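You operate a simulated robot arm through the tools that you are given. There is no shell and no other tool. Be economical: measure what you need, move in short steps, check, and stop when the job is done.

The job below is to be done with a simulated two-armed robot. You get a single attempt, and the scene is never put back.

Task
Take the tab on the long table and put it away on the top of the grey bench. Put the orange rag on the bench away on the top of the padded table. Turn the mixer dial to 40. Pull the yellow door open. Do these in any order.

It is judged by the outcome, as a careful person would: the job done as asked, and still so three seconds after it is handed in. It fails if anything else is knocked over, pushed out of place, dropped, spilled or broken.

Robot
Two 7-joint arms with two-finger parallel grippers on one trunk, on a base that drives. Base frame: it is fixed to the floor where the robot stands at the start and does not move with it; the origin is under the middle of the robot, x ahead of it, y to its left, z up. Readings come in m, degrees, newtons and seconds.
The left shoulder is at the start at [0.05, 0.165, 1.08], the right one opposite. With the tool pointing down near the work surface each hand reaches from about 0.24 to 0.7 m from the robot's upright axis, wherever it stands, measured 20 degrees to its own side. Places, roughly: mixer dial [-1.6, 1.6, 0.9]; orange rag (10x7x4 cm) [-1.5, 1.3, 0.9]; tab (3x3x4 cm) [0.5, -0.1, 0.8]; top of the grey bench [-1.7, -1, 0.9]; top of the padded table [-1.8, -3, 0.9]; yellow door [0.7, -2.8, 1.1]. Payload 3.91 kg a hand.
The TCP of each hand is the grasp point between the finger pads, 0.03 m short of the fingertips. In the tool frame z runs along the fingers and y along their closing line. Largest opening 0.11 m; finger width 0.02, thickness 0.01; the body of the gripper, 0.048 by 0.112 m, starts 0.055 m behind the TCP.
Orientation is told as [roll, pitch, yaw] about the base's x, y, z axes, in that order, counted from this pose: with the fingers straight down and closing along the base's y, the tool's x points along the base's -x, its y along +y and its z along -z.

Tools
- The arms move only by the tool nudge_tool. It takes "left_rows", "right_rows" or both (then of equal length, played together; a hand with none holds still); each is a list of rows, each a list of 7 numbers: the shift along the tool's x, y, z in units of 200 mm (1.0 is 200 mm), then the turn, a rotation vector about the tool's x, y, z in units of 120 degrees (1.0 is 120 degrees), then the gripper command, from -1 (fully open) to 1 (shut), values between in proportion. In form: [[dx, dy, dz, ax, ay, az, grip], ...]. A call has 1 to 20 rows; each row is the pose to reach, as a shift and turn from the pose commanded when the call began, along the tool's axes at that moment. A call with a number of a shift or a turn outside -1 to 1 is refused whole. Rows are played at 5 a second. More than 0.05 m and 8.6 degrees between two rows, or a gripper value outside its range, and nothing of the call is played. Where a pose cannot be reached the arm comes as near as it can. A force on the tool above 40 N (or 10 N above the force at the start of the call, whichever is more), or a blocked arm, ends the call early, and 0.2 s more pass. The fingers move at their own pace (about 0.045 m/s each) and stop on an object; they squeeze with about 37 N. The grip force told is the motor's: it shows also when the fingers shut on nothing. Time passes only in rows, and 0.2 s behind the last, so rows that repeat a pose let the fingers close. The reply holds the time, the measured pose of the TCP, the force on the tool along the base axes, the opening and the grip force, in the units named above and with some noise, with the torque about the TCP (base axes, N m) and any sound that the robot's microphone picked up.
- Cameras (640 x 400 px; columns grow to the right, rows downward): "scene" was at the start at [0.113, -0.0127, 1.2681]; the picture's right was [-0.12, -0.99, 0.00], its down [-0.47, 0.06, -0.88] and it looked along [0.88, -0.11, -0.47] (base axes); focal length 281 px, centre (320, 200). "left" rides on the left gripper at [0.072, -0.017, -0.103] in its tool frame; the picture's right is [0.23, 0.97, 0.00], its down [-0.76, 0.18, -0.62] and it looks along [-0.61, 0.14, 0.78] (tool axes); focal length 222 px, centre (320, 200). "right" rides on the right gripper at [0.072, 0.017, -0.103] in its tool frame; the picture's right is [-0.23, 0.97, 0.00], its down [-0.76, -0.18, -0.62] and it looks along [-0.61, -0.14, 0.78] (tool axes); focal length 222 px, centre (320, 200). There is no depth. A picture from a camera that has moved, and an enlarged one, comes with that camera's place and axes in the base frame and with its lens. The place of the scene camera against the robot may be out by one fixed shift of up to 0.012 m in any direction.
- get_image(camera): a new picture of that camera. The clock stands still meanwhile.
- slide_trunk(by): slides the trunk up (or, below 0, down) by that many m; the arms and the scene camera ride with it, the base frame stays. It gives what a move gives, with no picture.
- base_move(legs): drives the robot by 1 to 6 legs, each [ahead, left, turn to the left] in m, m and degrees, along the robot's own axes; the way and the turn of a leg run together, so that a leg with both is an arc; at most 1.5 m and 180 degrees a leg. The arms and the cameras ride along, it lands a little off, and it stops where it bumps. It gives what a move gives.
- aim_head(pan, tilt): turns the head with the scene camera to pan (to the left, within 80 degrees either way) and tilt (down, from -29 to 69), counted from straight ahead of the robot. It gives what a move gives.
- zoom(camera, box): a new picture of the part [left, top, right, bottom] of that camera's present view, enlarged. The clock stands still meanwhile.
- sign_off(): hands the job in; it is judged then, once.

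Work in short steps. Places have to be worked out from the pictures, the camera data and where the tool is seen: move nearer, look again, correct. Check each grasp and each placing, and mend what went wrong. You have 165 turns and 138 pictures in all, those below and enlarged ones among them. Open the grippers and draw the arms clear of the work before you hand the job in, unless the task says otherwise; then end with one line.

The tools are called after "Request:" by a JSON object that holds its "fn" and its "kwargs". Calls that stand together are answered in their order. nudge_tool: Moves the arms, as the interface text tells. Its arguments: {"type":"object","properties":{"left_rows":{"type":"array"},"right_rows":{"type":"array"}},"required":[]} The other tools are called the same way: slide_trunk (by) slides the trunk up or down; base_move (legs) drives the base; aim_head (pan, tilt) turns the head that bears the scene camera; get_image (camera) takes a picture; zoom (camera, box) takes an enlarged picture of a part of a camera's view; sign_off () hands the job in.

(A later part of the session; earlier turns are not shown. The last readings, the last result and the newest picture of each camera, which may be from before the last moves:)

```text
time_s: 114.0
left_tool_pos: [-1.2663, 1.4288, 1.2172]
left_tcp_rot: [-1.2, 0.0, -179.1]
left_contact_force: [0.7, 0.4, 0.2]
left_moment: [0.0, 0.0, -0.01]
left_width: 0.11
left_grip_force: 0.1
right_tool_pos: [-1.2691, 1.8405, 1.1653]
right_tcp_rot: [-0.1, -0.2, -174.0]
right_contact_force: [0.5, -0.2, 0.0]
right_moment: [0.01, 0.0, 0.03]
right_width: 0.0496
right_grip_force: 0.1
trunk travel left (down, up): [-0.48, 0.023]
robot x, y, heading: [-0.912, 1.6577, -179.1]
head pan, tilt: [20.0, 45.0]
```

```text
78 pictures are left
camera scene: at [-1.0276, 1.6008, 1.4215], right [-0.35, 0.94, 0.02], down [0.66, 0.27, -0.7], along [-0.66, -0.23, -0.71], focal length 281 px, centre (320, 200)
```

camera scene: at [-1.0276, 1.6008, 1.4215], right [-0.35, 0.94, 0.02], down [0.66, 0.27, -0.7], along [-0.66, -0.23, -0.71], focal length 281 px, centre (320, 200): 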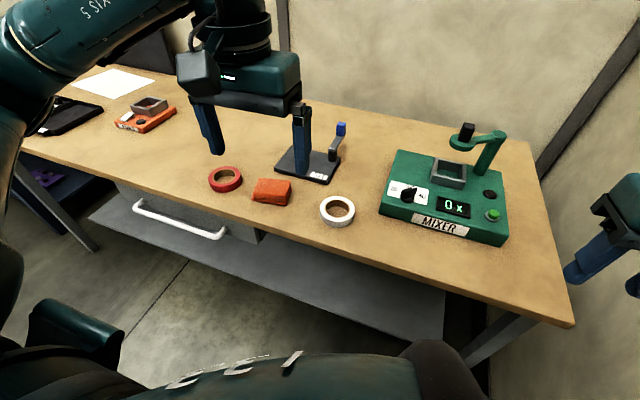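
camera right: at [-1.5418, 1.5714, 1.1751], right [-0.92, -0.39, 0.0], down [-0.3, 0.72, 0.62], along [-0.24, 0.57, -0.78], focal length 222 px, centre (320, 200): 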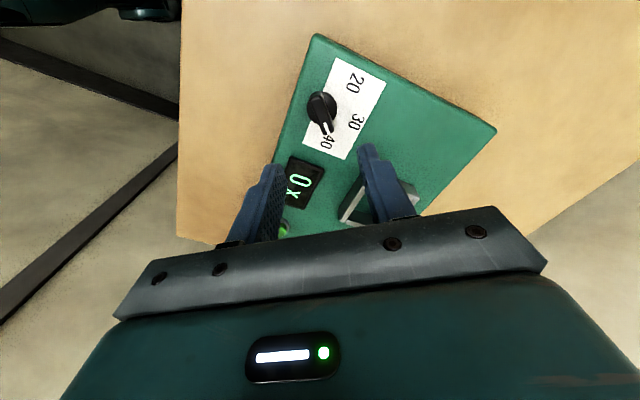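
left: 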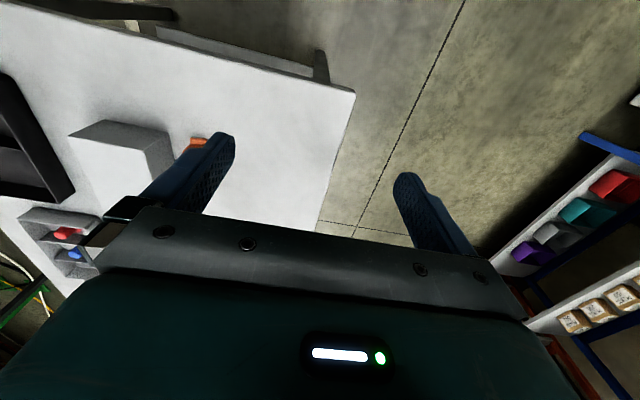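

The turn was blocked near the end, probably by the right elbow against the wall or freezer. I strafe left away from it and look there.

Request:
{"fn": "base_move", "kwargs": {"legs": [[0, 0.15, 0]]}}

Request:
{"fn": "aim_head", "kwargs": {"pan": -80, "tilt": 20}}

Request:
{"fn": "get_image", "kwargs": {"camera": "scene"}}

```text
time_s: 115.9
left_tool_pos: [-1.2623, 1.3011, 1.2215]
left_tcp_rot: [0.1, -0.1, -179.2]
left_contact_force: [0.4, -0.6, -0.7]
left_moment: [0.02, 0.04, -0.01]
left_width: 0.11
left_grip_force: 0.1
right_tool_pos: [-1.2652, 1.7133, 1.1629]
right_tcp_rot: [1.1, -0.4, -174.5]
right_contact_force: [0.1, -0.2, 0.2]
right_moment: [0.02, 0.01, -0.02]
right_width: 0.0493
right_grip_force: 0.1
trunk travel left (down, up): [-0.48, 0.023]
robot x, y, heading: [-0.9112, 1.5055, -179.2]
head pan, tilt: [20.0, 45.0]
```

```text
time_s: 117.7
left_tool_pos: [-1.2618, 1.3004, 1.2208]
left_tcp_rot: [-0.1, -0.1, -179.1]
left_contact_force: [0.9, -0.4, 0.3]
left_moment: [-0.01, 0.0, 0.0]
left_width: 0.11
left_grip_force: 0.0
right_tool_pos: [-1.2662, 1.7138, 1.1616]
right_tcp_rot: [1.0, -0.4, -174.5]
right_contact_force: [0.4, 0.2, -0.4]
right_moment: [-0.03, -0.01, -0.05]
right_width: 0.0494
right_grip_force: 0.1
trunk travel left (down, up): [-0.48, 0.023]
robot x, y, heading: [-0.9137, 1.5106, -179.6]
head pan, tilt: [-80.0, 20.0]
```

```text
77 pictures are left
camera scene: at [-0.965, 1.5968, 1.4612], right [0.98, 0.19, 0.0], down [0.06, -0.34, -0.94], along [-0.18, 0.92, -0.34], focal length 281 px, centre (320, 200)
```

scene: 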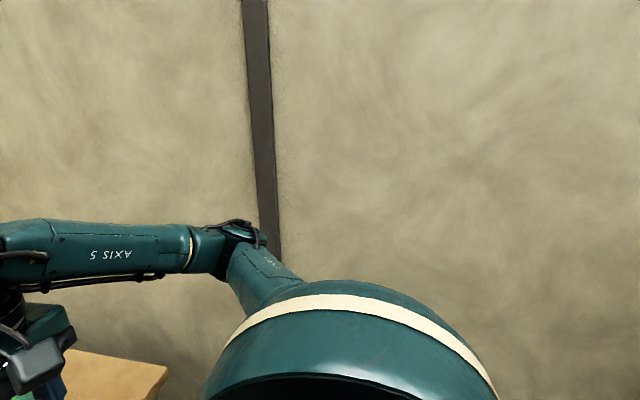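

It was only the wall, so nothing was disturbed. I drive 10 cm nearer and view the rag from the left hand and head.

Request:
{"fn": "base_move", "kwargs": {"legs": [[0.1, 0, 0]]}}

Request:
{"fn": "aim_head", "kwargs": {"pan": 20, "tilt": 45}}

Request:
{"fn": "get_image", "kwargs": {"camera": "left"}}

Request:
{"fn": "get_image", "kwargs": {"camera": "scene"}}

```text
time_s: 118.8
left_tool_pos: [-1.3626, 1.3001, 1.2207]
left_tcp_rot: [0.1, 0.1, -179.3]
left_contact_force: [0.4, 0.4, 0.6]
left_moment: [0.01, -0.03, 0.02]
left_width: 0.11
left_grip_force: 0.1
right_tool_pos: [-1.3641, 1.7129, 1.1618]
right_tcp_rot: [1.0, -0.3, -174.5]
right_contact_force: [-0.6, -0.2, -0.2]
right_moment: [0.02, -0.01, 0.03]
right_width: 0.0494
right_grip_force: 0.0
trunk travel left (down, up): [-0.48, 0.023]
robot x, y, heading: [-1.0128, 1.5075, -179.4]
head pan, tilt: [-80.0, 20.0]
```

```text
time_s: 120.6
left_tool_pos: [-1.3611, 1.2994, 1.2229]
left_tcp_rot: [-0.1, -0.1, -179.2]
left_contact_force: [0.6, 0.3, 0.1]
left_moment: [-0.01, 0.0, 0.02]
left_width: 0.1101
left_grip_force: 0.1
right_tool_pos: [-1.3646, 1.714, 1.163]
right_tcp_rot: [1.0, -0.3, -174.4]
right_contact_force: [0.9, -0.9, -0.4]
right_moment: [0.03, 0.01, -0.04]
right_width: 0.0495
right_grip_force: 0.0
trunk travel left (down, up): [-0.48, 0.023]
robot x, y, heading: [-1.0093, 1.5043, -179.3]
head pan, tilt: [20.0, 45.0]
```

```text
76 pictures are left
camera left: at [-1.2888, 1.3169, 1.3244], right [0.24, -0.97, 0.0], down [-0.76, -0.19, 0.62], along [-0.61, -0.15, -0.78], focal length 222 px, centre (320, 200)
```

left: 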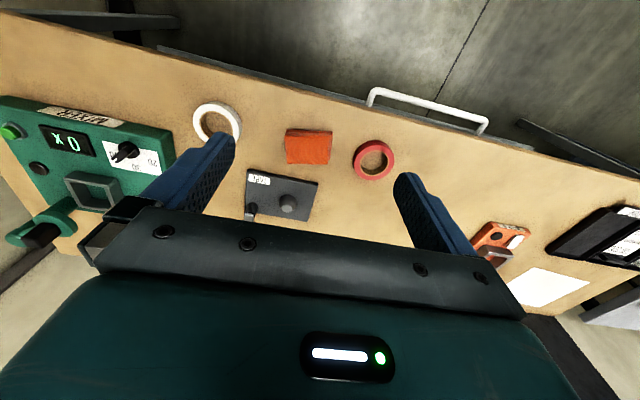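

```text
75 pictures are left
camera scene: at [-1.1222, 1.4753, 1.4225], right [-0.35, 0.94, 0.0], down [0.66, 0.25, -0.71], along [-0.66, -0.25, -0.71], focal length 281 px, centre (320, 200)
```

scene: 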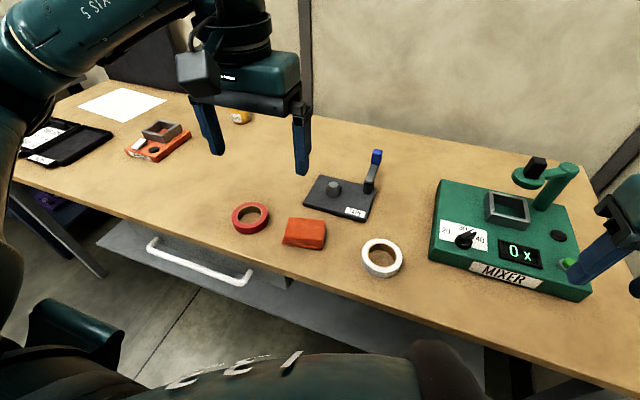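

Rag centre ≈ [-1.497, 1.292], yaw ≈ 12°, and its 7 cm side runs roughly along x. I turn the left hand about 102° so the fingers close across that side, and move above it.

Request:
{"fn": "nudge_tool", "kwargs": {"left_rows": [[-0.05, 0, 0.0, 0, 0, -0.065, -0.9], [-0.1, 0, 0.05, 0, 0, -0.13, -0.9], [-0.15, 0.01, 0.1, 0, 0, -0.195, -0.9], [-0.2, 0.01, 0.15, 0, 0, -0.26, -0.9], [-0.26, 0.01, 0.2, 0, 0, -0.325, -0.9], [-0.32, 0.01, 0.26, 0, 0, -0.39, -0.9], [-0.38, 0.01, 0.32, 0, 0, -0.455, -0.9], [-0.44, 0.02, 0.38, 0, 0, -0.52, -0.9], [-0.5, 0.02, 0.44, 0, 0, -0.585, -0.9], [-0.56, 0.02, 0.5, 0, 0, -0.65, -0.9], [-0.62, 0.02, 0.56, 0, 0, -0.715, -0.9], [-0.68, 0.02, 0.62, 0, 0, -0.78, -0.9], [-0.68, 0.02, 0.68, 0, 0, -0.8475, -0.9], [-0.68, 0.02, 0.7, 0, 0, -0.8475, -0.9]]}}

Request:
{"fn": "get_image", "kwargs": {"camera": "left"}}

Request:
{"fn": "get_image", "kwargs": {"camera": "scene"}}

```text
time_s: 123.6
left_tool_pos: [-1.4967, 1.2927, 1.0811]
left_tcp_rot: [-0.2, 0.0, -77.3]
left_contact_force: [-0.7, -0.1, -0.2]
left_moment: [0.02, 0.01, -0.01]
left_width: 0.1044
left_grip_force: 0.0
right_tool_pos: [-1.3647, 1.7131, 1.1633]
right_tcp_rot: [1.0, -0.3, -174.5]
right_contact_force: [0.0, -0.3, 0.5]
right_moment: [0.03, -0.02, -0.02]
right_width: 0.0498
right_grip_force: 0.0
trunk travel left (down, up): [-0.48, 0.023]
robot x, y, heading: [-1.0093, 1.5079, -179.3]
head pan, tilt: [20.0, 45.0]
```

```text
74 pictures are left
camera left: at [-1.5295, 1.3599, 1.1845], right [0.9, 0.43, 0.0], down [0.34, -0.7, 0.62], along [0.27, -0.56, -0.78], focal length 222 px, centre (320, 200)
```

left: 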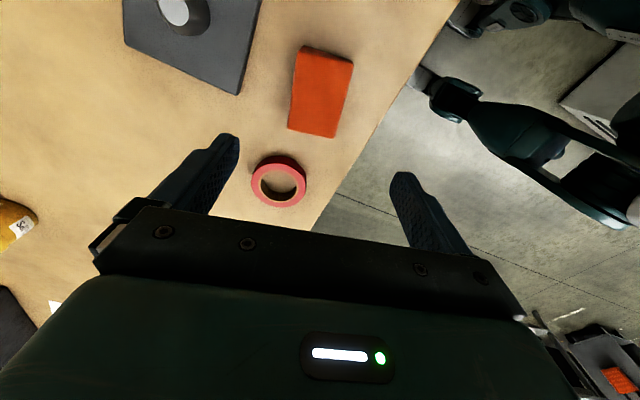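

```text
73 pictures are left
camera scene: at [-1.1223, 1.4753, 1.4225], right [-0.35, 0.94, 0.0], down [0.66, 0.25, -0.71], along [-0.66, -0.25, -0.71], focal length 281 px, centre (320, 200)
```

scene: 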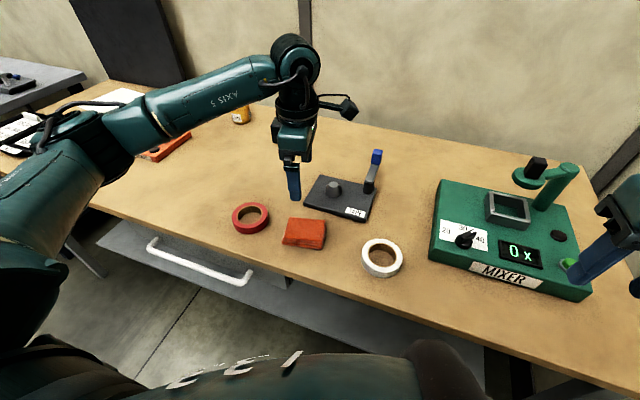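

The hand is right above the rag, aligned. I lower to TCP z ≈ 0.90 and check before closing.

Request:
{"fn": "nudge_tool", "kwargs": {"left_rows": [[0, 0, 0.2, 0, 0, -0.01, -0.9], [0, 0, 0.42, 0, 0, -0.01, -0.9], [0, 0, 0.64, 0, 0, -0.01, -0.9], [0, 0, 0.8, 0, 0, -0.01, -0.9], [0, 0, 0.905, 0, 0, -0.01, -0.9]]}}

Request:
{"fn": "get_image", "kwargs": {"camera": "left"}}

Request:
{"fn": "zoom", "kwargs": {"camera": "scene", "box": [220, 150, 400, 285]}}

```text
time_s: 124.8
left_tool_pos: [-1.4983, 1.2942, 0.8987]
left_tcp_rot: [0.0, 0.0, -76.3]
left_contact_force: [-0.6, -0.7, 0.0]
left_moment: [0.02, -0.02, 0.0]
left_width: 0.1044
left_grip_force: 0.1
right_tool_pos: [-1.3637, 1.7124, 1.1616]
right_tcp_rot: [1.0, -0.4, -174.5]
right_contact_force: [-0.4, -0.8, -0.4]
right_moment: [0.01, 0.02, -0.02]
right_width: 0.0496
right_grip_force: 0.0
trunk travel left (down, up): [-0.48, 0.023]
robot x, y, heading: [-1.0092, 1.5055, -179.5]
head pan, tilt: [20.0, 45.0]
```

```text
72 pictures are left
camera left: at [-1.5312, 1.3594, 1.0024], right [0.89, 0.45, 0.0], down [0.35, -0.7, 0.62], along [0.28, -0.56, -0.78], focal length 222 px, centre (320, 200)
```

left: 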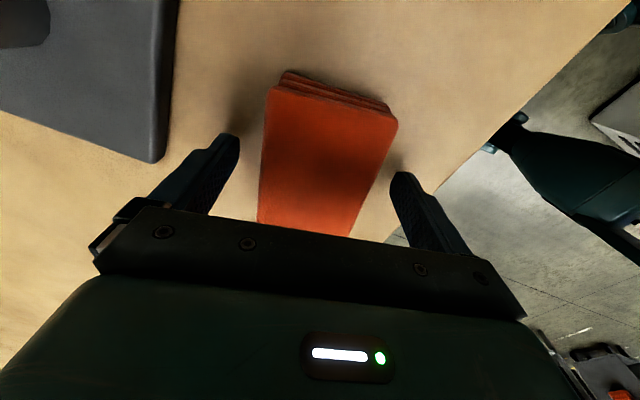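

```text
2.96 times, centred on (310, 218) of scene
camera zoom: at [-1.1223, 1.4752, 1.4225], right [-0.35, 0.94, 0.0], down [0.66, 0.25, -0.71], along [-0.66, -0.25, -0.71], focal length 832 px, centre (350, 148)
```

zoom: 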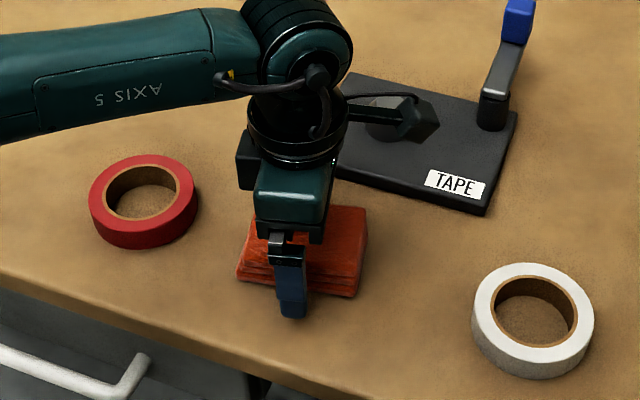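

The fingers straddle the rag. I lower 7 mm and close.

Request:
{"fn": "nudge_tool", "kwargs": {"left_rows": [[0, 0, 0.02, 0, 0, 0, -0.9], [0, 0, 0.035, 0, 0, 0, -0.5], [0, 0, 0.035, 0, 0, 0, 0], [0, 0, 0.035, 0, 0, 0, 0.5], [0, 0, 0.035, 0, 0, 0, 1], [0, 0, 0.035, 0, 0, 0, 1], [0, 0, 0.035, 0, 0, 0, 1]]}}

Request:
{"fn": "nudge_tool", "kwargs": {"left_rows": [[0, 0, -0.05, 0, 0, 0, 1], [0, 0, -0.25, 0, 0, 0, 1], [0, 0, -0.45, 0, 0, 0, 1], [0, 0, -0.65, 0, 0, 0, 1], [0, 0, -0.85, 0, 0, 0, 1], [0, 0, -1, 0, 0, 0, 1]]}}

Request:
{"fn": "get_image", "kwargs": {"camera": "scene"}}

Request:
{"fn": "get_image", "kwargs": {"camera": "left"}}

```text
time_s: 126.4
left_tool_pos: [-1.4971, 1.2939, 0.8935]
left_tcp_rot: [0.0, 0.0, -76.3]
left_contact_force: [-0.2, 0.9, 0.0]
left_moment: [0.0, 0.01, 0.0]
left_width: 0.0654
left_grip_force: 37.1
right_tool_pos: [-1.3654, 1.7118, 1.1615]
right_tcp_rot: [1.0, -0.4, -174.6]
right_contact_force: [0.5, -0.1, 0.5]
right_moment: [-0.03, -0.01, -0.02]
right_width: 0.0494
right_grip_force: 0.1
trunk travel left (down, up): [-0.48, 0.023]
robot x, y, heading: [-1.0116, 1.5074, -179.6]
head pan, tilt: [20.0, 45.0]
```

```text
time_s: 127.8
left_tool_pos: [-1.4975, 1.2922, 1.094]
left_tcp_rot: [-0.1, 0.1, -76.3]
left_contact_force: [-0.3, 0.4, -1.4]
left_moment: [0.0, 0.02, -0.03]
left_width: 0.0653
left_grip_force: 36.9
right_tool_pos: [-1.364, 1.713, 1.1622]
right_tcp_rot: [1.1, -0.4, -174.4]
right_contact_force: [0.5, -0.8, 0.3]
right_moment: [-0.02, -0.02, 0.02]
right_width: 0.0495
right_grip_force: 0.1
trunk travel left (down, up): [-0.48, 0.023]
robot x, y, heading: [-1.0122, 1.5092, -179.2]
head pan, tilt: [20.0, 45.0]
```

```text
70 pictures are left
camera scene: at [-1.1221, 1.4754, 1.4225], right [-0.35, 0.94, 0.0], down [0.66, 0.25, -0.71], along [-0.66, -0.25, -0.71], focal length 281 px, centre (320, 200)
```

scene: 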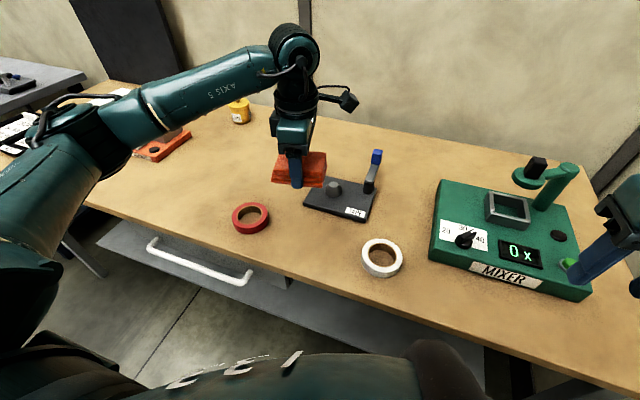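

```text
69 pictures are left
camera left: at [-1.5305, 1.3584, 1.1972], right [0.89, 0.45, 0.0], down [0.35, -0.7, 0.62], along [0.28, -0.56, -0.78], focal length 222 px, centre (320, 200)
```

left: 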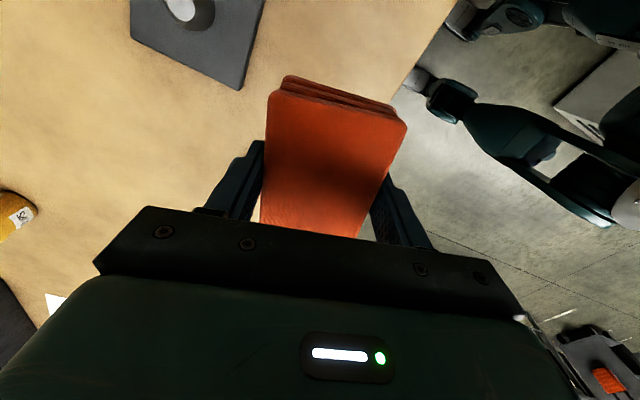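

The rag is held well. One more check of the dial from this angle while I'm here.

Request:
{"fn": "zoom", "kwargs": {"camera": "scene", "box": [430, 205, 510, 265]}}

```text
6.67 times, centred on (470, 235) of scene
camera zoom: at [-1.1221, 1.4754, 1.4225], right [-0.35, 0.94, 0.0], down [0.66, 0.25, -0.71], along [-0.66, -0.25, -0.71], focal length 1873 px, centre (-680, -33)
```

zoom: 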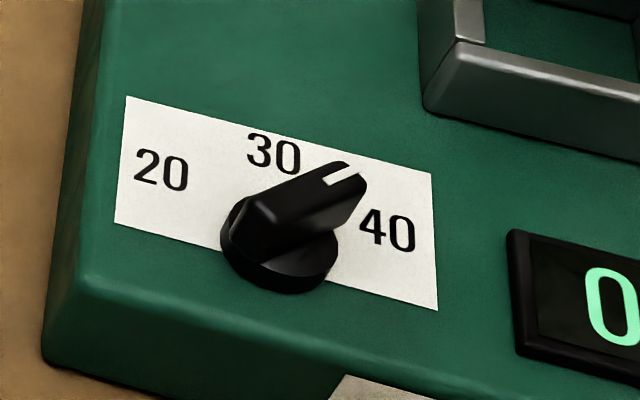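

The dial's pointer, allowing for knob height, lies at the 40 end. Now I back away from the bench and turn to face toward the padded table.

Request:
{"fn": "base_move", "kwargs": {"legs": [[-0.45, 0, 0], [0, 1.0, 0]]}}

Request:
{"fn": "aim_head", "kwargs": {"pan": 75, "tilt": 20}}

Request:
{"fn": "get_image", "kwargs": {"camera": "scene"}}

```text
time_s: 130.2
left_tool_pos: [-1.1012, 1.2973, 1.0924]
left_tcp_rot: [0.0, 0.0, -76.4]
left_contact_force: [0.0, 0.5, -0.5]
left_moment: [-0.03, -0.06, -0.02]
left_width: 0.0648
left_grip_force: 37.8
right_tool_pos: [-0.9678, 1.717, 1.1617]
right_tcp_rot: [1.0, -0.3, -174.6]
right_contact_force: [-0.7, 0.2, -0.3]
right_moment: [-0.01, -0.02, -0.02]
right_width: 0.0493
right_grip_force: 0.1
trunk travel left (down, up): [-0.48, 0.023]
robot x, y, heading: [-0.611, 1.5093, -179.4]
head pan, tilt: [20.0, 45.0]
stopped in leg 1: the robot was blocked; the commanded pose is now the measured one
```

```text
time_s: 131.5
left_tool_pos: [-1.1005, 1.2981, 1.0945]
left_tcp_rot: [0.1, 0.0, -76.4]
left_contact_force: [0.7, 0.5, -0.2]
left_moment: [0.02, -0.03, 0.01]
left_width: 0.0653
left_grip_force: 37.3
right_tool_pos: [-0.9673, 1.7173, 1.1618]
right_tcp_rot: [1.0, -0.4, -174.5]
right_contact_force: [0.2, 0.0, -0.3]
right_moment: [-0.01, -0.02, 0.05]
right_width: 0.0492
right_grip_force: 0.0
trunk travel left (down, up): [-0.48, 0.023]
robot x, y, heading: [-0.6107, 1.5114, -179.2]
head pan, tilt: [75.0, 20.0]
```

```text
67 pictures are left
camera scene: at [-0.6722, 1.4177, 1.4612], right [-0.97, 0.25, 0.0], down [0.09, 0.33, -0.94], along [-0.23, -0.91, -0.34], focal length 281 px, centre (320, 200)
```

scene: 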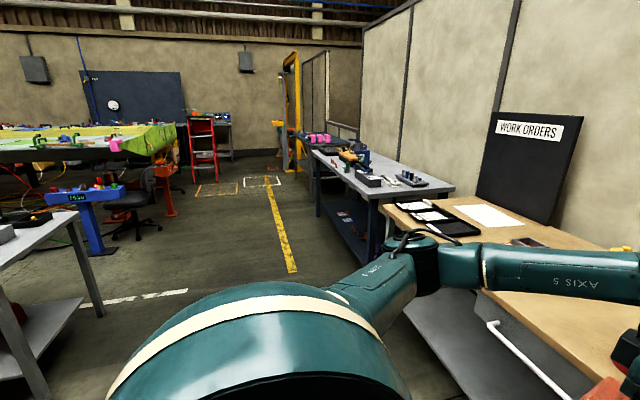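

I backed up against the freezer, so I move straight sideways away from it and check that it is undisturbed.

Request:
{"fn": "base_move", "kwargs": {"legs": [[0.03, 0.3, 0], [0, 1.0, 0]]}}

Request:
{"fn": "base_move", "kwargs": {"legs": [[0, 0, -60]]}}

Request:
{"fn": "aim_head", "kwargs": {"pan": -20, "tilt": 15}}

Request:
{"fn": "get_image", "kwargs": {"camera": "scene"}}

```text
time_s: 143.3
left_tool_pos: [-1.1062, 0.0018, 1.0924]
left_tcp_rot: [0.0, 0.0, -75.6]
left_contact_force: [-1.1, -0.5, -0.1]
left_moment: [-0.01, 0.02, -0.01]
left_width: 0.0651
left_grip_force: 37.4
right_tool_pos: [-0.977, 0.4239, 1.1624]
right_tcp_rot: [0.9, -0.4, -173.8]
right_contact_force: [-0.5, -1.2, 0.0]
right_moment: [-0.01, 0.02, -0.02]
right_width: 0.0494
right_grip_force: 0.1
trunk travel left (down, up): [-0.48, 0.023]
robot x, y, heading: [-0.6217, 0.2194, -178.6]
head pan, tilt: [75.0, 20.0]
```

```text
time_s: 146.4
left_tool_pos: [-1.0514, 0.5316, 1.0928]
left_tcp_rot: [-0.1, 0.1, -135.8]
left_contact_force: [-0.1, 0.9, -0.4]
left_moment: [0.01, -0.02, 0.02]
left_width: 0.0652
left_grip_force: 37.2
right_tool_pos: [-0.6212, 0.6303, 1.1614]
right_tcp_rot: [1.0, -0.4, 125.9]
right_contact_force: [0.4, -1.3, 0.6]
right_moment: [0.02, 0.02, 0.03]
right_width: 0.0495
right_grip_force: 0.0
trunk travel left (down, up): [-0.48, 0.023]
robot x, y, heading: [-0.6205, 0.218, 121.2]
head pan, tilt: [75.0, 20.0]
```

```text
time_s: 148.1
left_tool_pos: [-1.0511, 0.5322, 1.094]
left_tcp_rot: [0.0, 0.1, -135.8]
left_contact_force: [-0.3, 0.1, -0.7]
left_moment: [0.04, -0.01, 0.0]
left_width: 0.0652
left_grip_force: 36.8
right_tool_pos: [-0.6221, 0.6303, 1.1622]
right_tcp_rot: [1.0, -0.5, 126.0]
right_contact_force: [0.1, -0.2, -0.3]
right_moment: [-0.05, 0.03, 0.0]
right_width: 0.0496
right_grip_force: 0.1
trunk travel left (down, up): [-0.48, 0.023]
robot x, y, heading: [-0.6199, 0.2227, 121.4]
head pan, tilt: [-20.0, 15.0]
```

```text
66 pictures are left
camera scene: at [-0.6613, 0.3351, 1.4693], right [0.98, 0.2, 0.0], down [0.05, -0.25, -0.97], along [-0.19, 0.95, -0.26], focal length 281 px, centre (320, 200)
```

scene: 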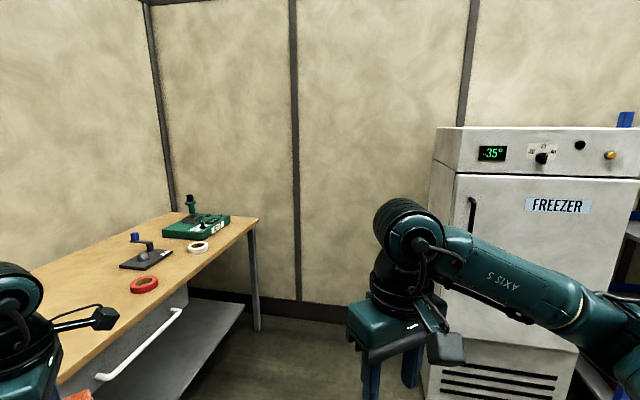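

The freezer and everything else stand as before. I turn to face -y and drive down the aisle.

Request:
{"fn": "base_move", "kwargs": {"legs": [[0, 0, 148.6], [1.4, 0, 0]]}}

Request:
{"fn": "get_image", "kwargs": {"camera": "scene"}}

```text
time_s: 161.2
left_tool_pos: [-0.4169, -1.6605, 1.0938]
left_tcp_rot: [0.0, 0.0, 12.9]
left_contact_force: [-0.5, 0.1, -1.2]
left_moment: [0.05, -0.02, -0.01]
left_width: 0.0653
left_grip_force: 37.5
right_tool_pos: [-0.8339, -1.5223, 1.1621]
right_tcp_rot: [0.9, -0.4, -85.3]
right_contact_force: [0.4, 0.6, 0.3]
right_moment: [0.01, 0.0, 0.01]
right_width: 0.0496
right_grip_force: 0.0
trunk travel left (down, up): [-0.48, 0.023]
robot x, y, heading: [-0.6229, -1.1702, -90.0]
head pan, tilt: [-20.0, 15.0]
```

```text
65 pictures are left
camera scene: at [-0.6609, -1.2897, 1.4693], right [-0.94, 0.34, 0.0], down [0.09, 0.24, -0.97], along [-0.33, -0.91, -0.26], focal length 281 px, centre (320, 200)
```

scene: 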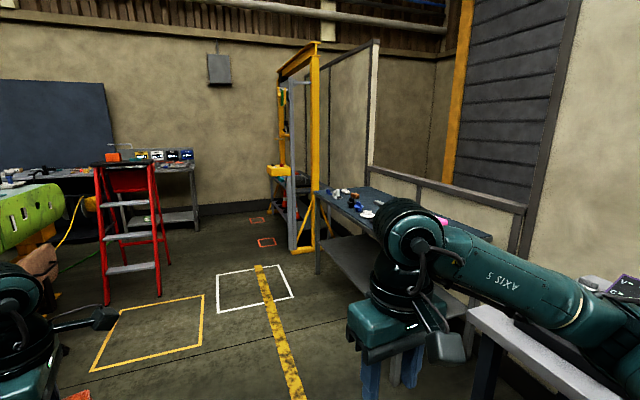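

The padded table is the blue-topped one right of the gantry. I drive ahead 1.2 m and turn right to face it.

Request:
{"fn": "base_move", "kwargs": {"legs": [[1.2, 0, 0], [0, 0, -90]]}}

Request:
{"fn": "aim_head", "kwargs": {"pan": 15, "tilt": 25}}

Request:
{"fn": "get_image", "kwargs": {"camera": "scene"}}

```text
time_s: 171.1
left_tool_pos: [-1.1128, -2.5743, 1.0919]
left_tcp_rot: [0.0, 0.0, -77.9]
left_contact_force: [0.5, -0.1, -0.6]
left_moment: [0.01, 0.02, 0.01]
left_width: 0.0651
left_grip_force: 37.3
right_tool_pos: [-0.967, -2.1579, 1.1612]
right_tcp_rot: [1.0, -0.3, -176.2]
right_contact_force: [-0.6, 0.7, 0.4]
right_moment: [0.0, 0.01, 0.02]
right_width: 0.0496
right_grip_force: 0.1
trunk travel left (down, up): [-0.48, 0.023]
robot x, y, heading: [-0.6207, -2.3732, 179.0]
head pan, tilt: [-20.0, 15.0]
```

```text
time_s: 172.1
left_tool_pos: [-1.1128, -2.5741, 1.0934]
left_tcp_rot: [0.0, 0.0, -77.9]
left_contact_force: [-0.3, 0.9, -0.5]
left_moment: [-0.01, -0.02, 0.02]
left_width: 0.0652
left_grip_force: 37.7
right_tool_pos: [-0.9688, -2.157, 1.1623]
right_tcp_rot: [1.0, -0.4, -176.3]
right_contact_force: [0.5, -0.8, -0.3]
right_moment: [-0.02, -0.01, 0.02]
right_width: 0.0493
right_grip_force: 0.0
trunk travel left (down, up): [-0.48, 0.023]
robot x, y, heading: [-0.6233, -2.369, 179.2]
head pan, tilt: [15.0, 25.0]
```

```text
64 pictures are left
camera scene: at [-0.7453, -2.3982, 1.4531], right [-0.24, 0.97, 0.0], down [0.41, 0.1, -0.91], along [-0.88, -0.22, -0.42], focal length 281 px, centre (320, 200)
```

scene: 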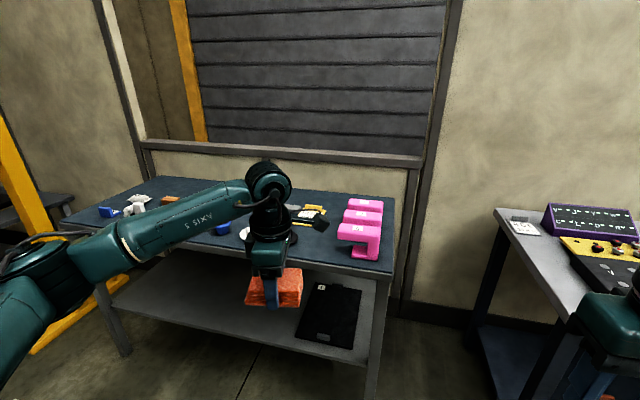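

I zoom in to see the table top's layout.

Request:
{"fn": "zoom", "kwargs": {"camera": "scene", "box": [60, 165, 400, 290]}}

Request:
{"fn": "get_image", "kwargs": {"camera": "left"}}

```text
1.88 times, centred on (230, 228) of scene
camera zoom: at [-0.7453, -2.3982, 1.4531], right [-0.24, 0.97, 0.0], down [0.41, 0.1, -0.91], along [-0.88, -0.22, -0.42], focal length 529 px, centre (489, 148)
```

zoom: 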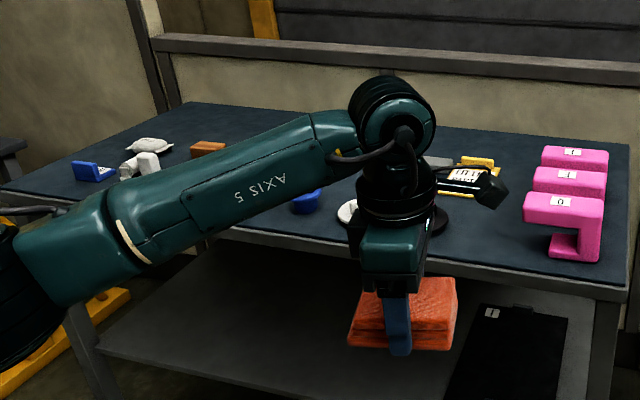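

```text
62 pictures are left
camera left: at [-1.1444, -2.5074, 1.1964], right [0.9, 0.43, 0.0], down [0.33, -0.71, 0.62], along [0.26, -0.56, -0.78], focal length 222 px, centre (320, 200)
```

left: 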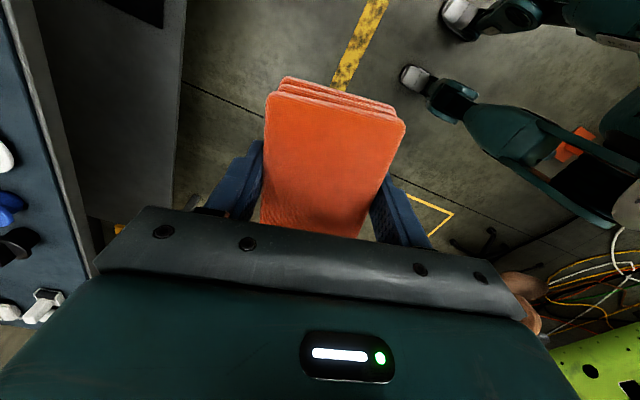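

There looks to be a free strip between the black dish and the pink blocks, near [-1.62, -2.6]. I drive 0.4 m closer with the rag held high and look again.

Request:
{"fn": "base_move", "kwargs": {"legs": [[0.4, 0, 0]]}}

Request:
{"fn": "aim_head", "kwargs": {"pan": 20, "tilt": 45}}

Request:
{"fn": "get_image", "kwargs": {"camera": "scene"}}

Request:
{"fn": "get_image", "kwargs": {"camera": "left"}}

```text
time_s: 174.6
left_tool_pos: [-1.5121, -2.568, 1.0927]
left_tcp_rot: [0.1, 0.0, -77.9]
left_contact_force: [0.1, -0.2, 0.0]
left_moment: [0.01, -0.05, 0.02]
left_width: 0.0649
left_grip_force: 37.3
right_tool_pos: [-1.3686, -2.1511, 1.162]
right_tcp_rot: [1.0, -0.3, -176.2]
right_contact_force: [0.5, 0.2, -0.1]
right_moment: [-0.02, 0.0, 0.01]
right_width: 0.0498
right_grip_force: 0.0
trunk travel left (down, up): [-0.48, 0.023]
robot x, y, heading: [-1.0187, -2.3685, 179.2]
head pan, tilt: [15.0, 25.0]
```

```text
time_s: 175.4
left_tool_pos: [-1.5126, -2.5666, 1.0929]
left_tcp_rot: [-0.1, 0.0, -78.0]
left_contact_force: [-0.2, 0.9, -0.8]
left_moment: [0.02, 0.0, -0.02]
left_width: 0.0653
left_grip_force: 37.4
right_tool_pos: [-1.367, -2.1501, 1.1624]
right_tcp_rot: [1.1, -0.3, -176.3]
right_contact_force: [-0.4, -0.4, 0.5]
right_moment: [0.03, 0.0, 0.0]
right_width: 0.0496
right_grip_force: 0.1
trunk travel left (down, up): [-0.48, 0.023]
robot x, y, heading: [-1.0161, -2.367, 178.9]
head pan, tilt: [20.0, 45.0]
```

```text
61 pictures are left
camera scene: at [-1.1321, -2.396, 1.4226], right [-0.33, 0.95, 0.0], down [0.67, 0.23, -0.71], along [-0.67, -0.23, -0.71], focal length 281 px, centre (320, 200)
```

scene: 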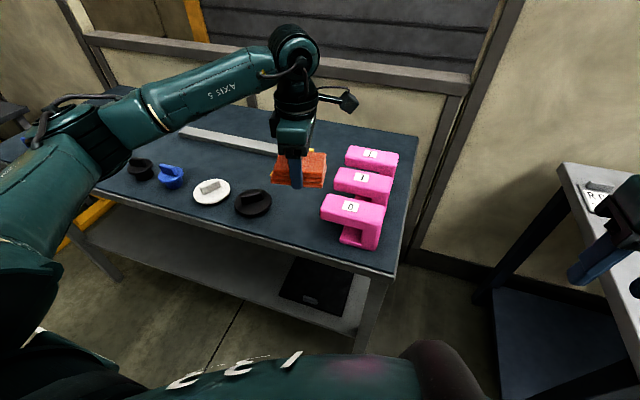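

```text
60 pictures are left
camera left: at [-1.5436, -2.5008, 1.1964], right [0.91, 0.43, 0.0], down [0.33, -0.71, 0.62], along [0.26, -0.56, -0.78], focal length 222 px, centre (320, 200)
```

left: 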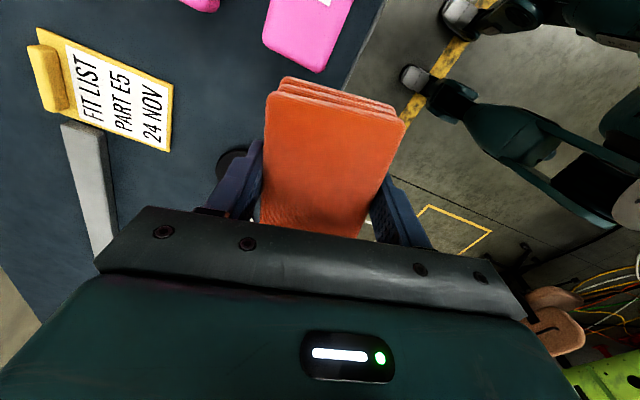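

Free rectangle: x -1.69…-1.49, y -2.70…-2.53, table z ≈ 0.86, pink tops ≈ 0.96. I aim for [-1.61, -2.625] with the hand at yaw -90: I drive 7 cm nearer and position above it.

Request:
{"fn": "base_move", "kwargs": {"legs": [[0.07, 0, 0]]}}

Request:
{"fn": "nudge_tool", "kwargs": {"left_rows": [[-0.13, -0.1, 0, 0, 0, 0.05, 1], [-0.258, -0.193, 0, 0, 0, 0.1, 1], [-0.258, -0.193, 0.1, 0, 0, 0.1, 1], [-0.258, -0.193, 0.2, 0, 0, 0.1, 1], [-0.258, -0.193, 0.2, 0, 0, 0.1, 1]]}}

Request:
{"fn": "get_image", "kwargs": {"camera": "scene"}}

Request:
{"fn": "get_image", "kwargs": {"camera": "left"}}

```text
time_s: 176.5
left_tool_pos: [-1.5836, -2.5673, 1.0924]
left_tcp_rot: [0.0, -0.1, -77.9]
left_contact_force: [-0.4, -0.2, 0.3]
left_moment: [-0.03, -0.03, -0.05]
left_width: 0.0651
left_grip_force: 36.5
right_tool_pos: [-1.4377, -2.1505, 1.1613]
right_tcp_rot: [1.0, -0.4, -176.1]
right_contact_force: [0.5, -0.2, -0.3]
right_moment: [-0.02, -0.01, 0.03]
right_width: 0.0497
right_grip_force: 0.1
trunk travel left (down, up): [-0.48, 0.023]
robot x, y, heading: [-1.0901, -2.366, 178.9]
head pan, tilt: [20.0, 45.0]
```

```text
time_s: 177.7
left_tool_pos: [-1.6081, -2.6251, 1.0517]
left_tcp_rot: [-0.1, 0.1, -89.9]
left_contact_force: [-1.1, 0.5, -0.8]
left_moment: [-0.01, -0.01, -0.02]
left_width: 0.0652
left_grip_force: 36.4
right_tool_pos: [-1.4366, -2.1499, 1.1625]
right_tcp_rot: [1.0, -0.4, -176.1]
right_contact_force: [0.8, 0.2, 0.5]
right_moment: [-0.04, 0.03, -0.02]
right_width: 0.0494
right_grip_force: 0.1
trunk travel left (down, up): [-0.48, 0.023]
robot x, y, heading: [-1.0869, -2.369, 178.9]
head pan, tilt: [20.0, 45.0]
```

```text
59 pictures are left
camera scene: at [-1.2015, -2.3949, 1.4225], right [-0.33, 0.94, 0.0], down [0.67, 0.23, -0.71], along [-0.67, -0.23, -0.71], focal length 281 px, centre (320, 200)
```

scene: 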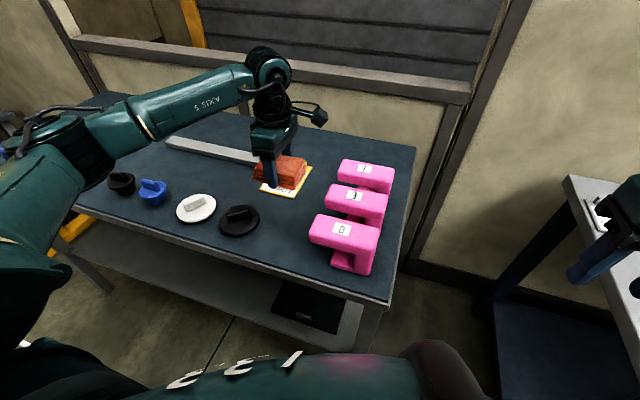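

```text
58 pictures are left
camera left: at [-1.6249, -2.5538, 1.1554], right [0.97, 0.23, 0.0], down [0.18, -0.76, 0.62], along [0.14, -0.61, -0.78], focal length 222 px, centre (320, 200)
```

left: 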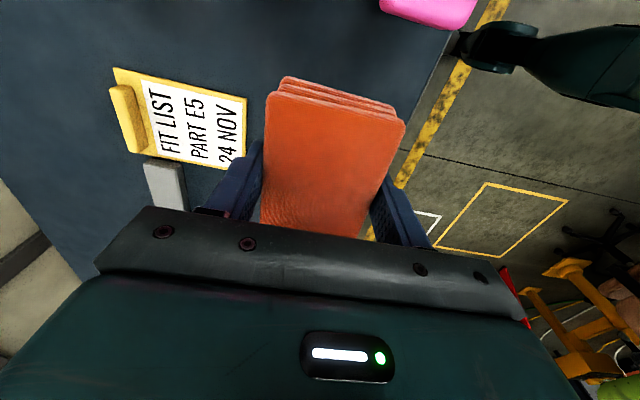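

The spot is clear of the card (x < -1.70) and the disc (y < -2.70). I lower to just above the surface.

Request:
{"fn": "nudge_tool", "kwargs": {"left_rows": [[0, 0, 0.2, 0, 0, 0, 1], [0, 0, 0.4, 0, 0, 0, 1], [0, 0, 0.6, 0, 0, 0, 1], [0, 0, 0.7, 0, 0, 0, 1], [0, 0, 0.73, 0, 0, 0, 1]]}}

Request:
{"fn": "zoom", "kwargs": {"camera": "scene", "box": [180, 120, 400, 285]}}

```text
time_s: 178.9
left_tool_pos: [-1.6086, -2.626, 0.9064]
left_tcp_rot: [0.0, 0.0, -89.9]
left_contact_force: [0.0, 0.1, -0.2]
left_moment: [-0.02, -0.04, -0.02]
left_width: 0.0654
left_grip_force: 37.1
right_tool_pos: [-1.437, -2.1502, 1.1625]
right_tcp_rot: [1.0, -0.4, -176.1]
right_contact_force: [-0.3, 0.8, -1.5]
right_moment: [0.05, 0.01, 0.04]
right_width: 0.0495
right_grip_force: 0.0
trunk travel left (down, up): [-0.48, 0.023]
robot x, y, heading: [-1.0855, -2.3682, 179.2]
head pan, tilt: [20.0, 45.0]
```

```text
2.42 times, centred on (290, 202) of scene
camera zoom: at [-1.2016, -2.3951, 1.4225], right [-0.33, 0.94, 0.0], down [0.67, 0.23, -0.71], along [-0.67, -0.23, -0.71], focal length 681 px, centre (393, 194)
```

zoom: 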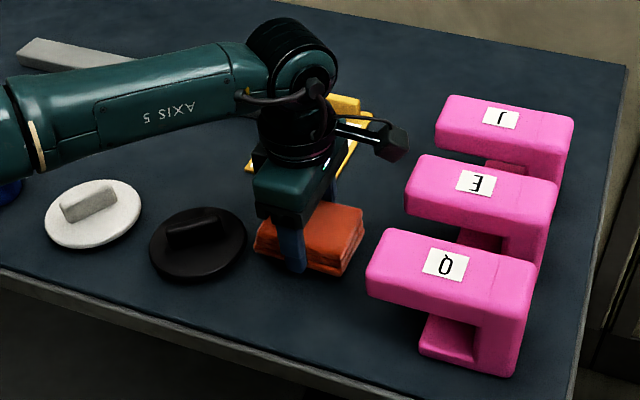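

All clear around it. I lower in small steps until contact.

Request:
{"fn": "nudge_tool", "kwargs": {"left_rows": [[0, 0, 0.015, 0, 0, 0, 1], [0, 0, 0.03, 0, 0, 0, 1], [0, 0, 0.045, 0, 0, 0, 1], [0, 0, 0.055, 0, 0, 0, 1]]}}

```text
time_s: 179.9
left_tool_pos: [-1.6099, -2.6262, 0.8959]
left_tcp_rot: [0.0, 0.0, -89.9]
left_contact_force: [-0.1, 0.5, 0.2]
left_moment: [0.01, -0.06, 0.01]
left_width: 0.065
left_grip_force: 37.1
right_tool_pos: [-1.4365, -2.1507, 1.1611]
right_tcp_rot: [1.0, -0.3, -176.1]
right_contact_force: [-0.6, 0.2, -0.4]
right_moment: [0.01, 0.0, 0.0]
right_width: 0.0496
right_grip_force: 0.0
trunk travel left (down, up): [-0.48, 0.023]
robot x, y, heading: [-1.0883, -2.3672, 179.3]
head pan, tilt: [20.0, 45.0]
```

No contact yet; I continue in 1 mm steps.

Request:
{"fn": "nudge_tool", "kwargs": {"left_rows": [[0, 0, 0.006, 0, 0, 0, 1], [0, 0, 0.012, 0, 0, 0, 1], [0, 0, 0.018, 0, 0, 0, 1], [0, 0, 0.024, 0, 0, 0, 1]]}}

Request:
{"fn": "zoom", "kwargs": {"camera": "scene", "box": [240, 160, 340, 235]}}

```text
time_s: 180.9
left_tool_pos: [-1.608, -2.6257, 0.8924]
left_tcp_rot: [0.0, 0.0, -89.9]
left_contact_force: [0.8, -1.9, 8.6]
left_moment: [-0.09, -0.35, -0.03]
left_width: 0.0652
left_grip_force: 37.3
right_tool_pos: [-1.4361, -2.1495, 1.1625]
right_tcp_rot: [1.0, -0.5, -176.0]
right_contact_force: [0.3, -0.3, 0.6]
right_moment: [0.01, 0.0, 0.01]
right_width: 0.0494
right_grip_force: 0.0
trunk travel left (down, up): [-0.48, 0.023]
robot x, y, heading: [-1.0868, -2.3684, 178.8]
head pan, tilt: [20.0, 45.0]
```

```text
5.33 times, centred on (290, 198) of scene
camera zoom: at [-1.2006, -2.3948, 1.4228], right [-0.33, 0.94, 0.0], down [0.67, 0.23, -0.71], along [-0.67, -0.23, -0.71], focal length 1498 px, centre (480, 213)
```

zoom: 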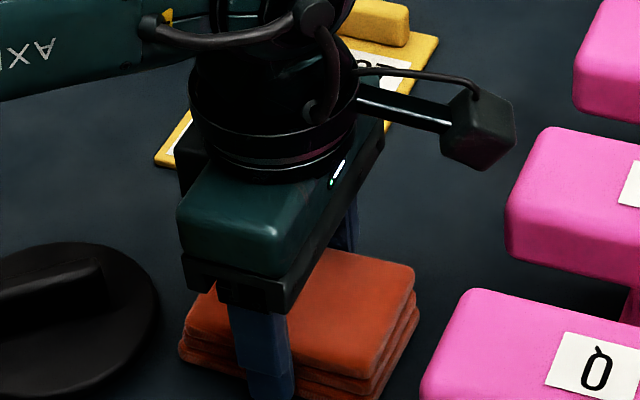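

Contact at about 9 N. I open the fingers and rise straight up.

Request:
{"fn": "nudge_tool", "kwargs": {"left_rows": [[0, 0, 0, 0, 0, 0, 0.0], [0, 0, 0, 0, 0, 0, -0.5], [0, 0, 0, 0, 0, 0, -0.6], [0, 0, -0.1, 0, 0, 0, -0.6], [0, 0, -0.3, 0, 0, 0, -0.6], [0, 0, -0.5, 0, 0, 0, -0.6], [0, 0, -0.75, 0, 0, 0, -0.6], [0, 0, -1, 0, 0, 0, -0.6]]}}

Request:
{"fn": "zoom", "kwargs": {"camera": "scene", "box": [180, 120, 400, 285]}}

```text
time_s: 182.7
left_tool_pos: [-1.607, -2.6276, 1.0932]
left_tcp_rot: [0.1, 0.0, -89.9]
left_contact_force: [0.0, -0.8, -0.1]
left_moment: [-0.01, -0.03, 0.0]
left_width: 0.088
left_grip_force: 0.0
right_tool_pos: [-1.4363, -2.1499, 1.1628]
right_tcp_rot: [1.0, -0.5, -176.1]
right_contact_force: [-0.1, 0.4, 0.3]
right_moment: [0.02, -0.01, 0.01]
right_width: 0.0494
right_grip_force: 0.1
trunk travel left (down, up): [-0.48, 0.023]
robot x, y, heading: [-1.0841, -2.3648, 178.9]
head pan, tilt: [20.0, 45.0]
```

```text
2.42 times, centred on (290, 202) of scene
camera zoom: at [-1.2012, -2.3948, 1.4225], right [-0.33, 0.94, 0.0], down [0.67, 0.23, -0.71], along [-0.67, -0.23, -0.71], focal length 681 px, centre (393, 194)
```

zoom: 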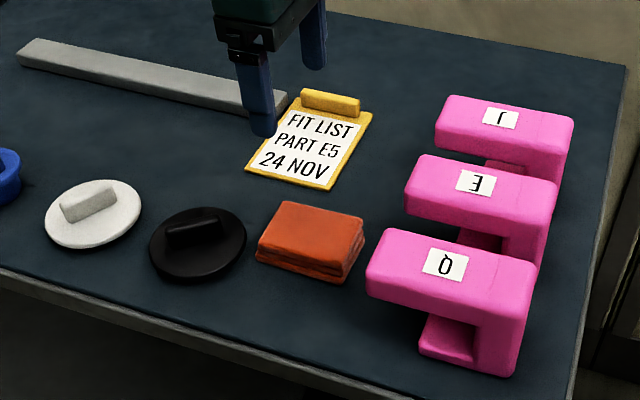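

The rag lies flat and free on the padded table, nothing else disturbed. I back away, return the left hand to neutral yaw, and turn toward the yellow door.

Request:
{"fn": "base_move", "kwargs": {"legs": [[-0.45, 0, 0]]}}

Request:
{"fn": "nudge_tool", "kwargs": {"left_rows": [[0, 0, 0, 0, 0, 0.065, -0.6], [0, 0, 0, 0, 0, 0.13, -0.6], [0, 0, 0, 0, 0, 0.195, -0.6], [0, 0, 0, 0, 0, 0.26, -0.6], [0, -0.1, 0, 0, 0, 0.325, -0.6], [0, -0.2, 0, 0, 0, 0.39, -0.6], [0, 0.3, 0, 0, 0, 0.455, -0.6]]}}

Request:
{"fn": "base_move", "kwargs": {"legs": [[0, 0, 150]]}}

Request:
{"fn": "aim_head", "kwargs": {"pan": 0, "tilt": 15}}

Request:
{"fn": "get_image", "kwargs": {"camera": "scene"}}

```text
time_s: 185.4
left_tool_pos: [-1.1608, -2.6338, 1.0921]
left_tcp_rot: [0.0, 0.1, -90.1]
left_contact_force: [-0.1, 1.0, 0.1]
left_moment: [0.01, 0.0, 0.01]
left_width: 0.088
left_grip_force: 0.0
right_tool_pos: [-0.9885, -2.1572, 1.1618]
right_tcp_rot: [1.0, -0.4, -176.4]
right_contact_force: [0.4, -0.1, 0.4]
right_moment: [0.01, 0.02, 0.0]
right_width: 0.0494
right_grip_force: 0.1
trunk travel left (down, up): [-0.48, 0.023]
robot x, y, heading: [-0.6457, -2.3769, 178.7]
head pan, tilt: [20.0, 45.0]
```

```text
refused: row 7 steps farther than a row can; nothing moved
```

```text
time_s: 191.9
left_tool_pos: [-0.0621, -2.4272, 1.0923]
left_tcp_rot: [0.0, 0.0, 58.4]
left_contact_force: [-0.3, 0.0, -0.1]
left_moment: [0.0, -0.02, 0.01]
left_width: 0.0879
left_grip_force: 0.0
right_tool_pos: [-0.4593, -2.7422, 1.1613]
right_tcp_rot: [1.0, -0.4, -27.9]
right_contact_force: [0.1, -0.1, -1.1]
right_moment: [0.01, 0.01, 0.01]
right_width: 0.0494
right_grip_force: 0.1
trunk travel left (down, up): [-0.48, 0.023]
robot x, y, heading: [-0.6427, -2.3784, -32.5]
head pan, tilt: [20.0, 45.0]
```

```text
time_s: 192.8
left_tool_pos: [-0.0631, -2.4275, 1.0922]
left_tcp_rot: [0.0, 0.0, 58.3]
left_contact_force: [0.7, 0.0, 0.7]
left_moment: [0.0, 0.01, 0.02]
left_width: 0.0879
left_grip_force: 0.0
right_tool_pos: [-0.4596, -2.7429, 1.1626]
right_tcp_rot: [1.0, -0.4, -27.9]
right_contact_force: [-0.4, -0.1, -0.5]
right_moment: [0.0, 0.01, 0.0]
right_width: 0.0495
right_grip_force: 0.0
trunk travel left (down, up): [-0.48, 0.023]
robot x, y, heading: [-0.6416, -2.3769, -32.9]
head pan, tilt: [0.0, 15.0]
```

```text
54 pictures are left
camera scene: at [-0.5443, -2.4426, 1.4693], right [-0.54, -0.84, 0.0], down [-0.22, 0.14, -0.97], along [0.81, -0.52, -0.26], focal length 281 px, centre (320, 200)
```

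scene: 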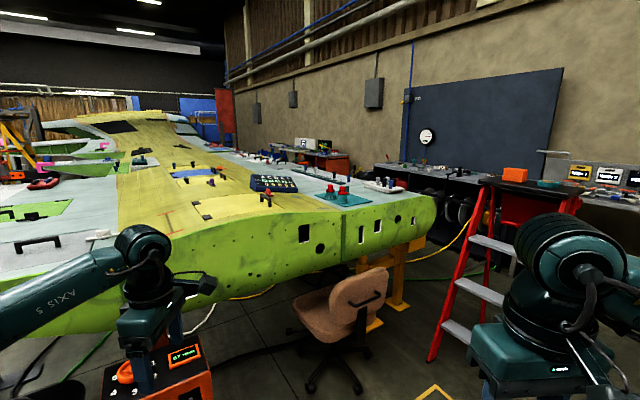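

The "yellow door" should be near pixel (239,208), a yellow hatch on the wing part. I zoom in there.

Request:
{"fn": "zoom", "kwargs": {"camera": "scene", "box": [140, 150, 340, 260]}}

```text
3.20 times, centred on (240, 205) of scene
camera zoom: at [-0.5443, -2.4426, 1.4693], right [-0.54, -0.84, 0.0], down [-0.22, 0.14, -0.97], along [0.81, -0.52, -0.26], focal length 899 px, centre (576, 184)
```

zoom: 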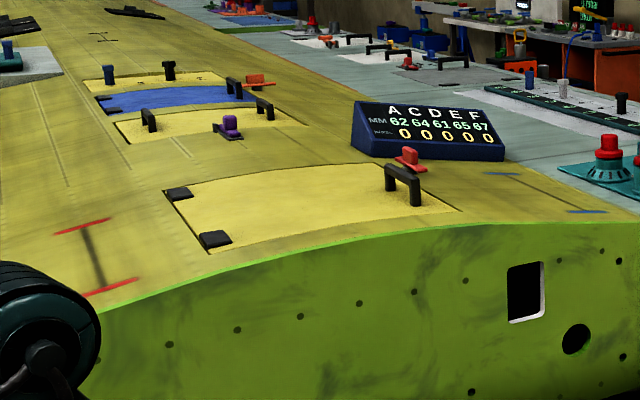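

The door is a flush hatch on the wing: hinges on its +y side, an arch handle on its -y side near [0.63, -2.9], and something red next to it that may be a latch. I bring the left hand to neutral and tuck it, then move nearer.

Request:
{"fn": "nudge_tool", "kwargs": {"left_rows": [[0, 0, 0, 0, 0, 0.065, -0.6], [0, 0, 0, 0, 0, 0.13, -0.6], [0, 0.1, 0, 0, 0, 0.195, -0.6], [0, 0.2, 0, 0, 0, 0.26, -0.6], [0, 0.3, 0, 0, 0, 0.325, -0.6], [0, 0.4, 0, 0, 0, 0.39, -0.6], [0, 0.5, 0, 0, 0, 0.455, -0.6], [0, 0.6, 0, 0, 0, 0.52, -0.6], [0, 0.7, 0, 0, 0, 0.585, -0.6], [0, 0.8, 0, 0, 0, 0.65, -0.6], [0, 0.9, 0, 0, 0, 0.715, -0.6], [0, 1, 0, 0, 0, 0.758, -0.6]]}}

Request:
{"fn": "base_move", "kwargs": {"legs": [[0, 0, 32.7], [0.25, -0.3, 0]]}}

Request:
{"fn": "aim_head", "kwargs": {"pan": -5, "tilt": 30}}

Request:
{"fn": "get_image", "kwargs": {"camera": "scene"}}

```text
time_s: 195.4
left_tool_pos: [-0.2326, -2.3215, 1.0918]
left_tcp_rot: [0.0, 0.0, -32.8]
left_contact_force: [-1.0, 0.2, -0.7]
left_moment: [0.0, 0.0, -0.01]
left_width: 0.0879
left_grip_force: 0.0
right_tool_pos: [-0.4586, -2.7421, 1.1628]
right_tcp_rot: [1.0, -0.4, -27.9]
right_contact_force: [0.5, 0.5, 0.6]
right_moment: [0.0, 0.0, 0.02]
right_width: 0.0497
right_grip_force: 0.0
trunk travel left (down, up): [-0.48, 0.023]
robot x, y, heading: [-0.6403, -2.3719, -32.8]
head pan, tilt: [0.0, 15.0]
```

```text
time_s: 200.2
left_tool_pos: [-0.0773, -2.4131, 1.0913]
left_tcp_rot: [0.0, 0.0, -0.1]
left_contact_force: [-1.0, -0.3, 0.3]
left_moment: [-0.04, 0.01, 0.0]
left_width: 0.0882
left_grip_force: 0.0
right_tool_pos: [-0.0391, -2.8884, 1.1615]
right_tcp_rot: [1.0, -0.4, 4.6]
right_contact_force: [-0.2, 0.4, -0.6]
right_moment: [0.01, 0.01, -0.03]
right_width: 0.0495
right_grip_force: 0.0
trunk travel left (down, up): [-0.48, 0.023]
robot x, y, heading: [-0.3937, -2.68, 0.1]
head pan, tilt: [0.0, 15.0]
```

```text
time_s: 201.0
left_tool_pos: [-0.0776, -2.413, 1.0918]
left_tcp_rot: [-0.1, 0.1, -0.1]
left_contact_force: [0.3, -0.5, 0.1]
left_moment: [-0.01, 0.01, -0.01]
left_width: 0.088
left_grip_force: 0.1
right_tool_pos: [-0.0395, -2.8892, 1.1611]
right_tcp_rot: [1.0, -0.4, 4.7]
right_contact_force: [-0.3, 0.1, 0.1]
right_moment: [-0.01, 0.03, 0.02]
right_width: 0.0493
right_grip_force: 0.2
trunk travel left (down, up): [-0.48, 0.023]
robot x, y, heading: [-0.394, -2.6768, -0.3]
head pan, tilt: [-5.0, 30.0]
```

```text
52 pictures are left
camera scene: at [-0.2787, -2.6865, 1.4452], right [-0.09, -1.0, 0.0], down [-0.5, 0.04, -0.87], along [0.86, -0.08, -0.5], focal length 281 px, centre (320, 200)
```

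scene: 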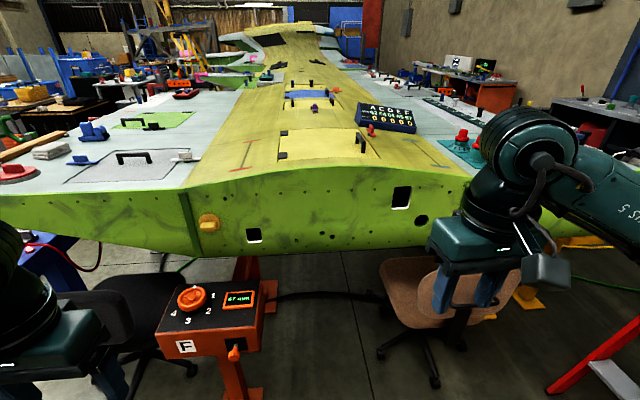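

I zoom in on the hatch, handle and latch.

Request:
{"fn": "zoom", "kwargs": {"camera": "scene", "box": [250, 90, 430, 200]}}

```text
3.56 times, centred on (340, 145) of scene
camera zoom: at [-0.2787, -2.6865, 1.4452], right [-0.09, -1.0, 0.0], down [-0.5, 0.04, -0.87], along [0.86, -0.08, -0.5], focal length 999 px, centre (249, 396)
```

zoom: 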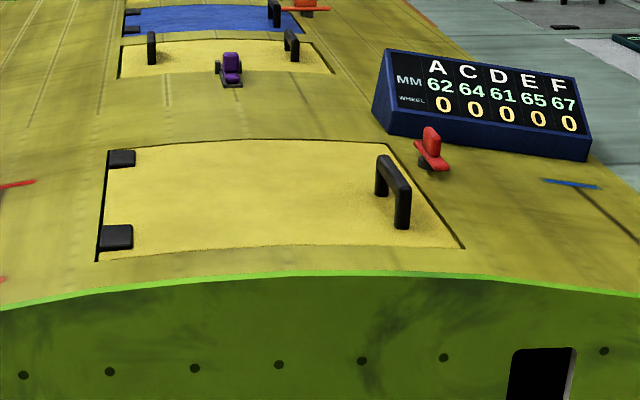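

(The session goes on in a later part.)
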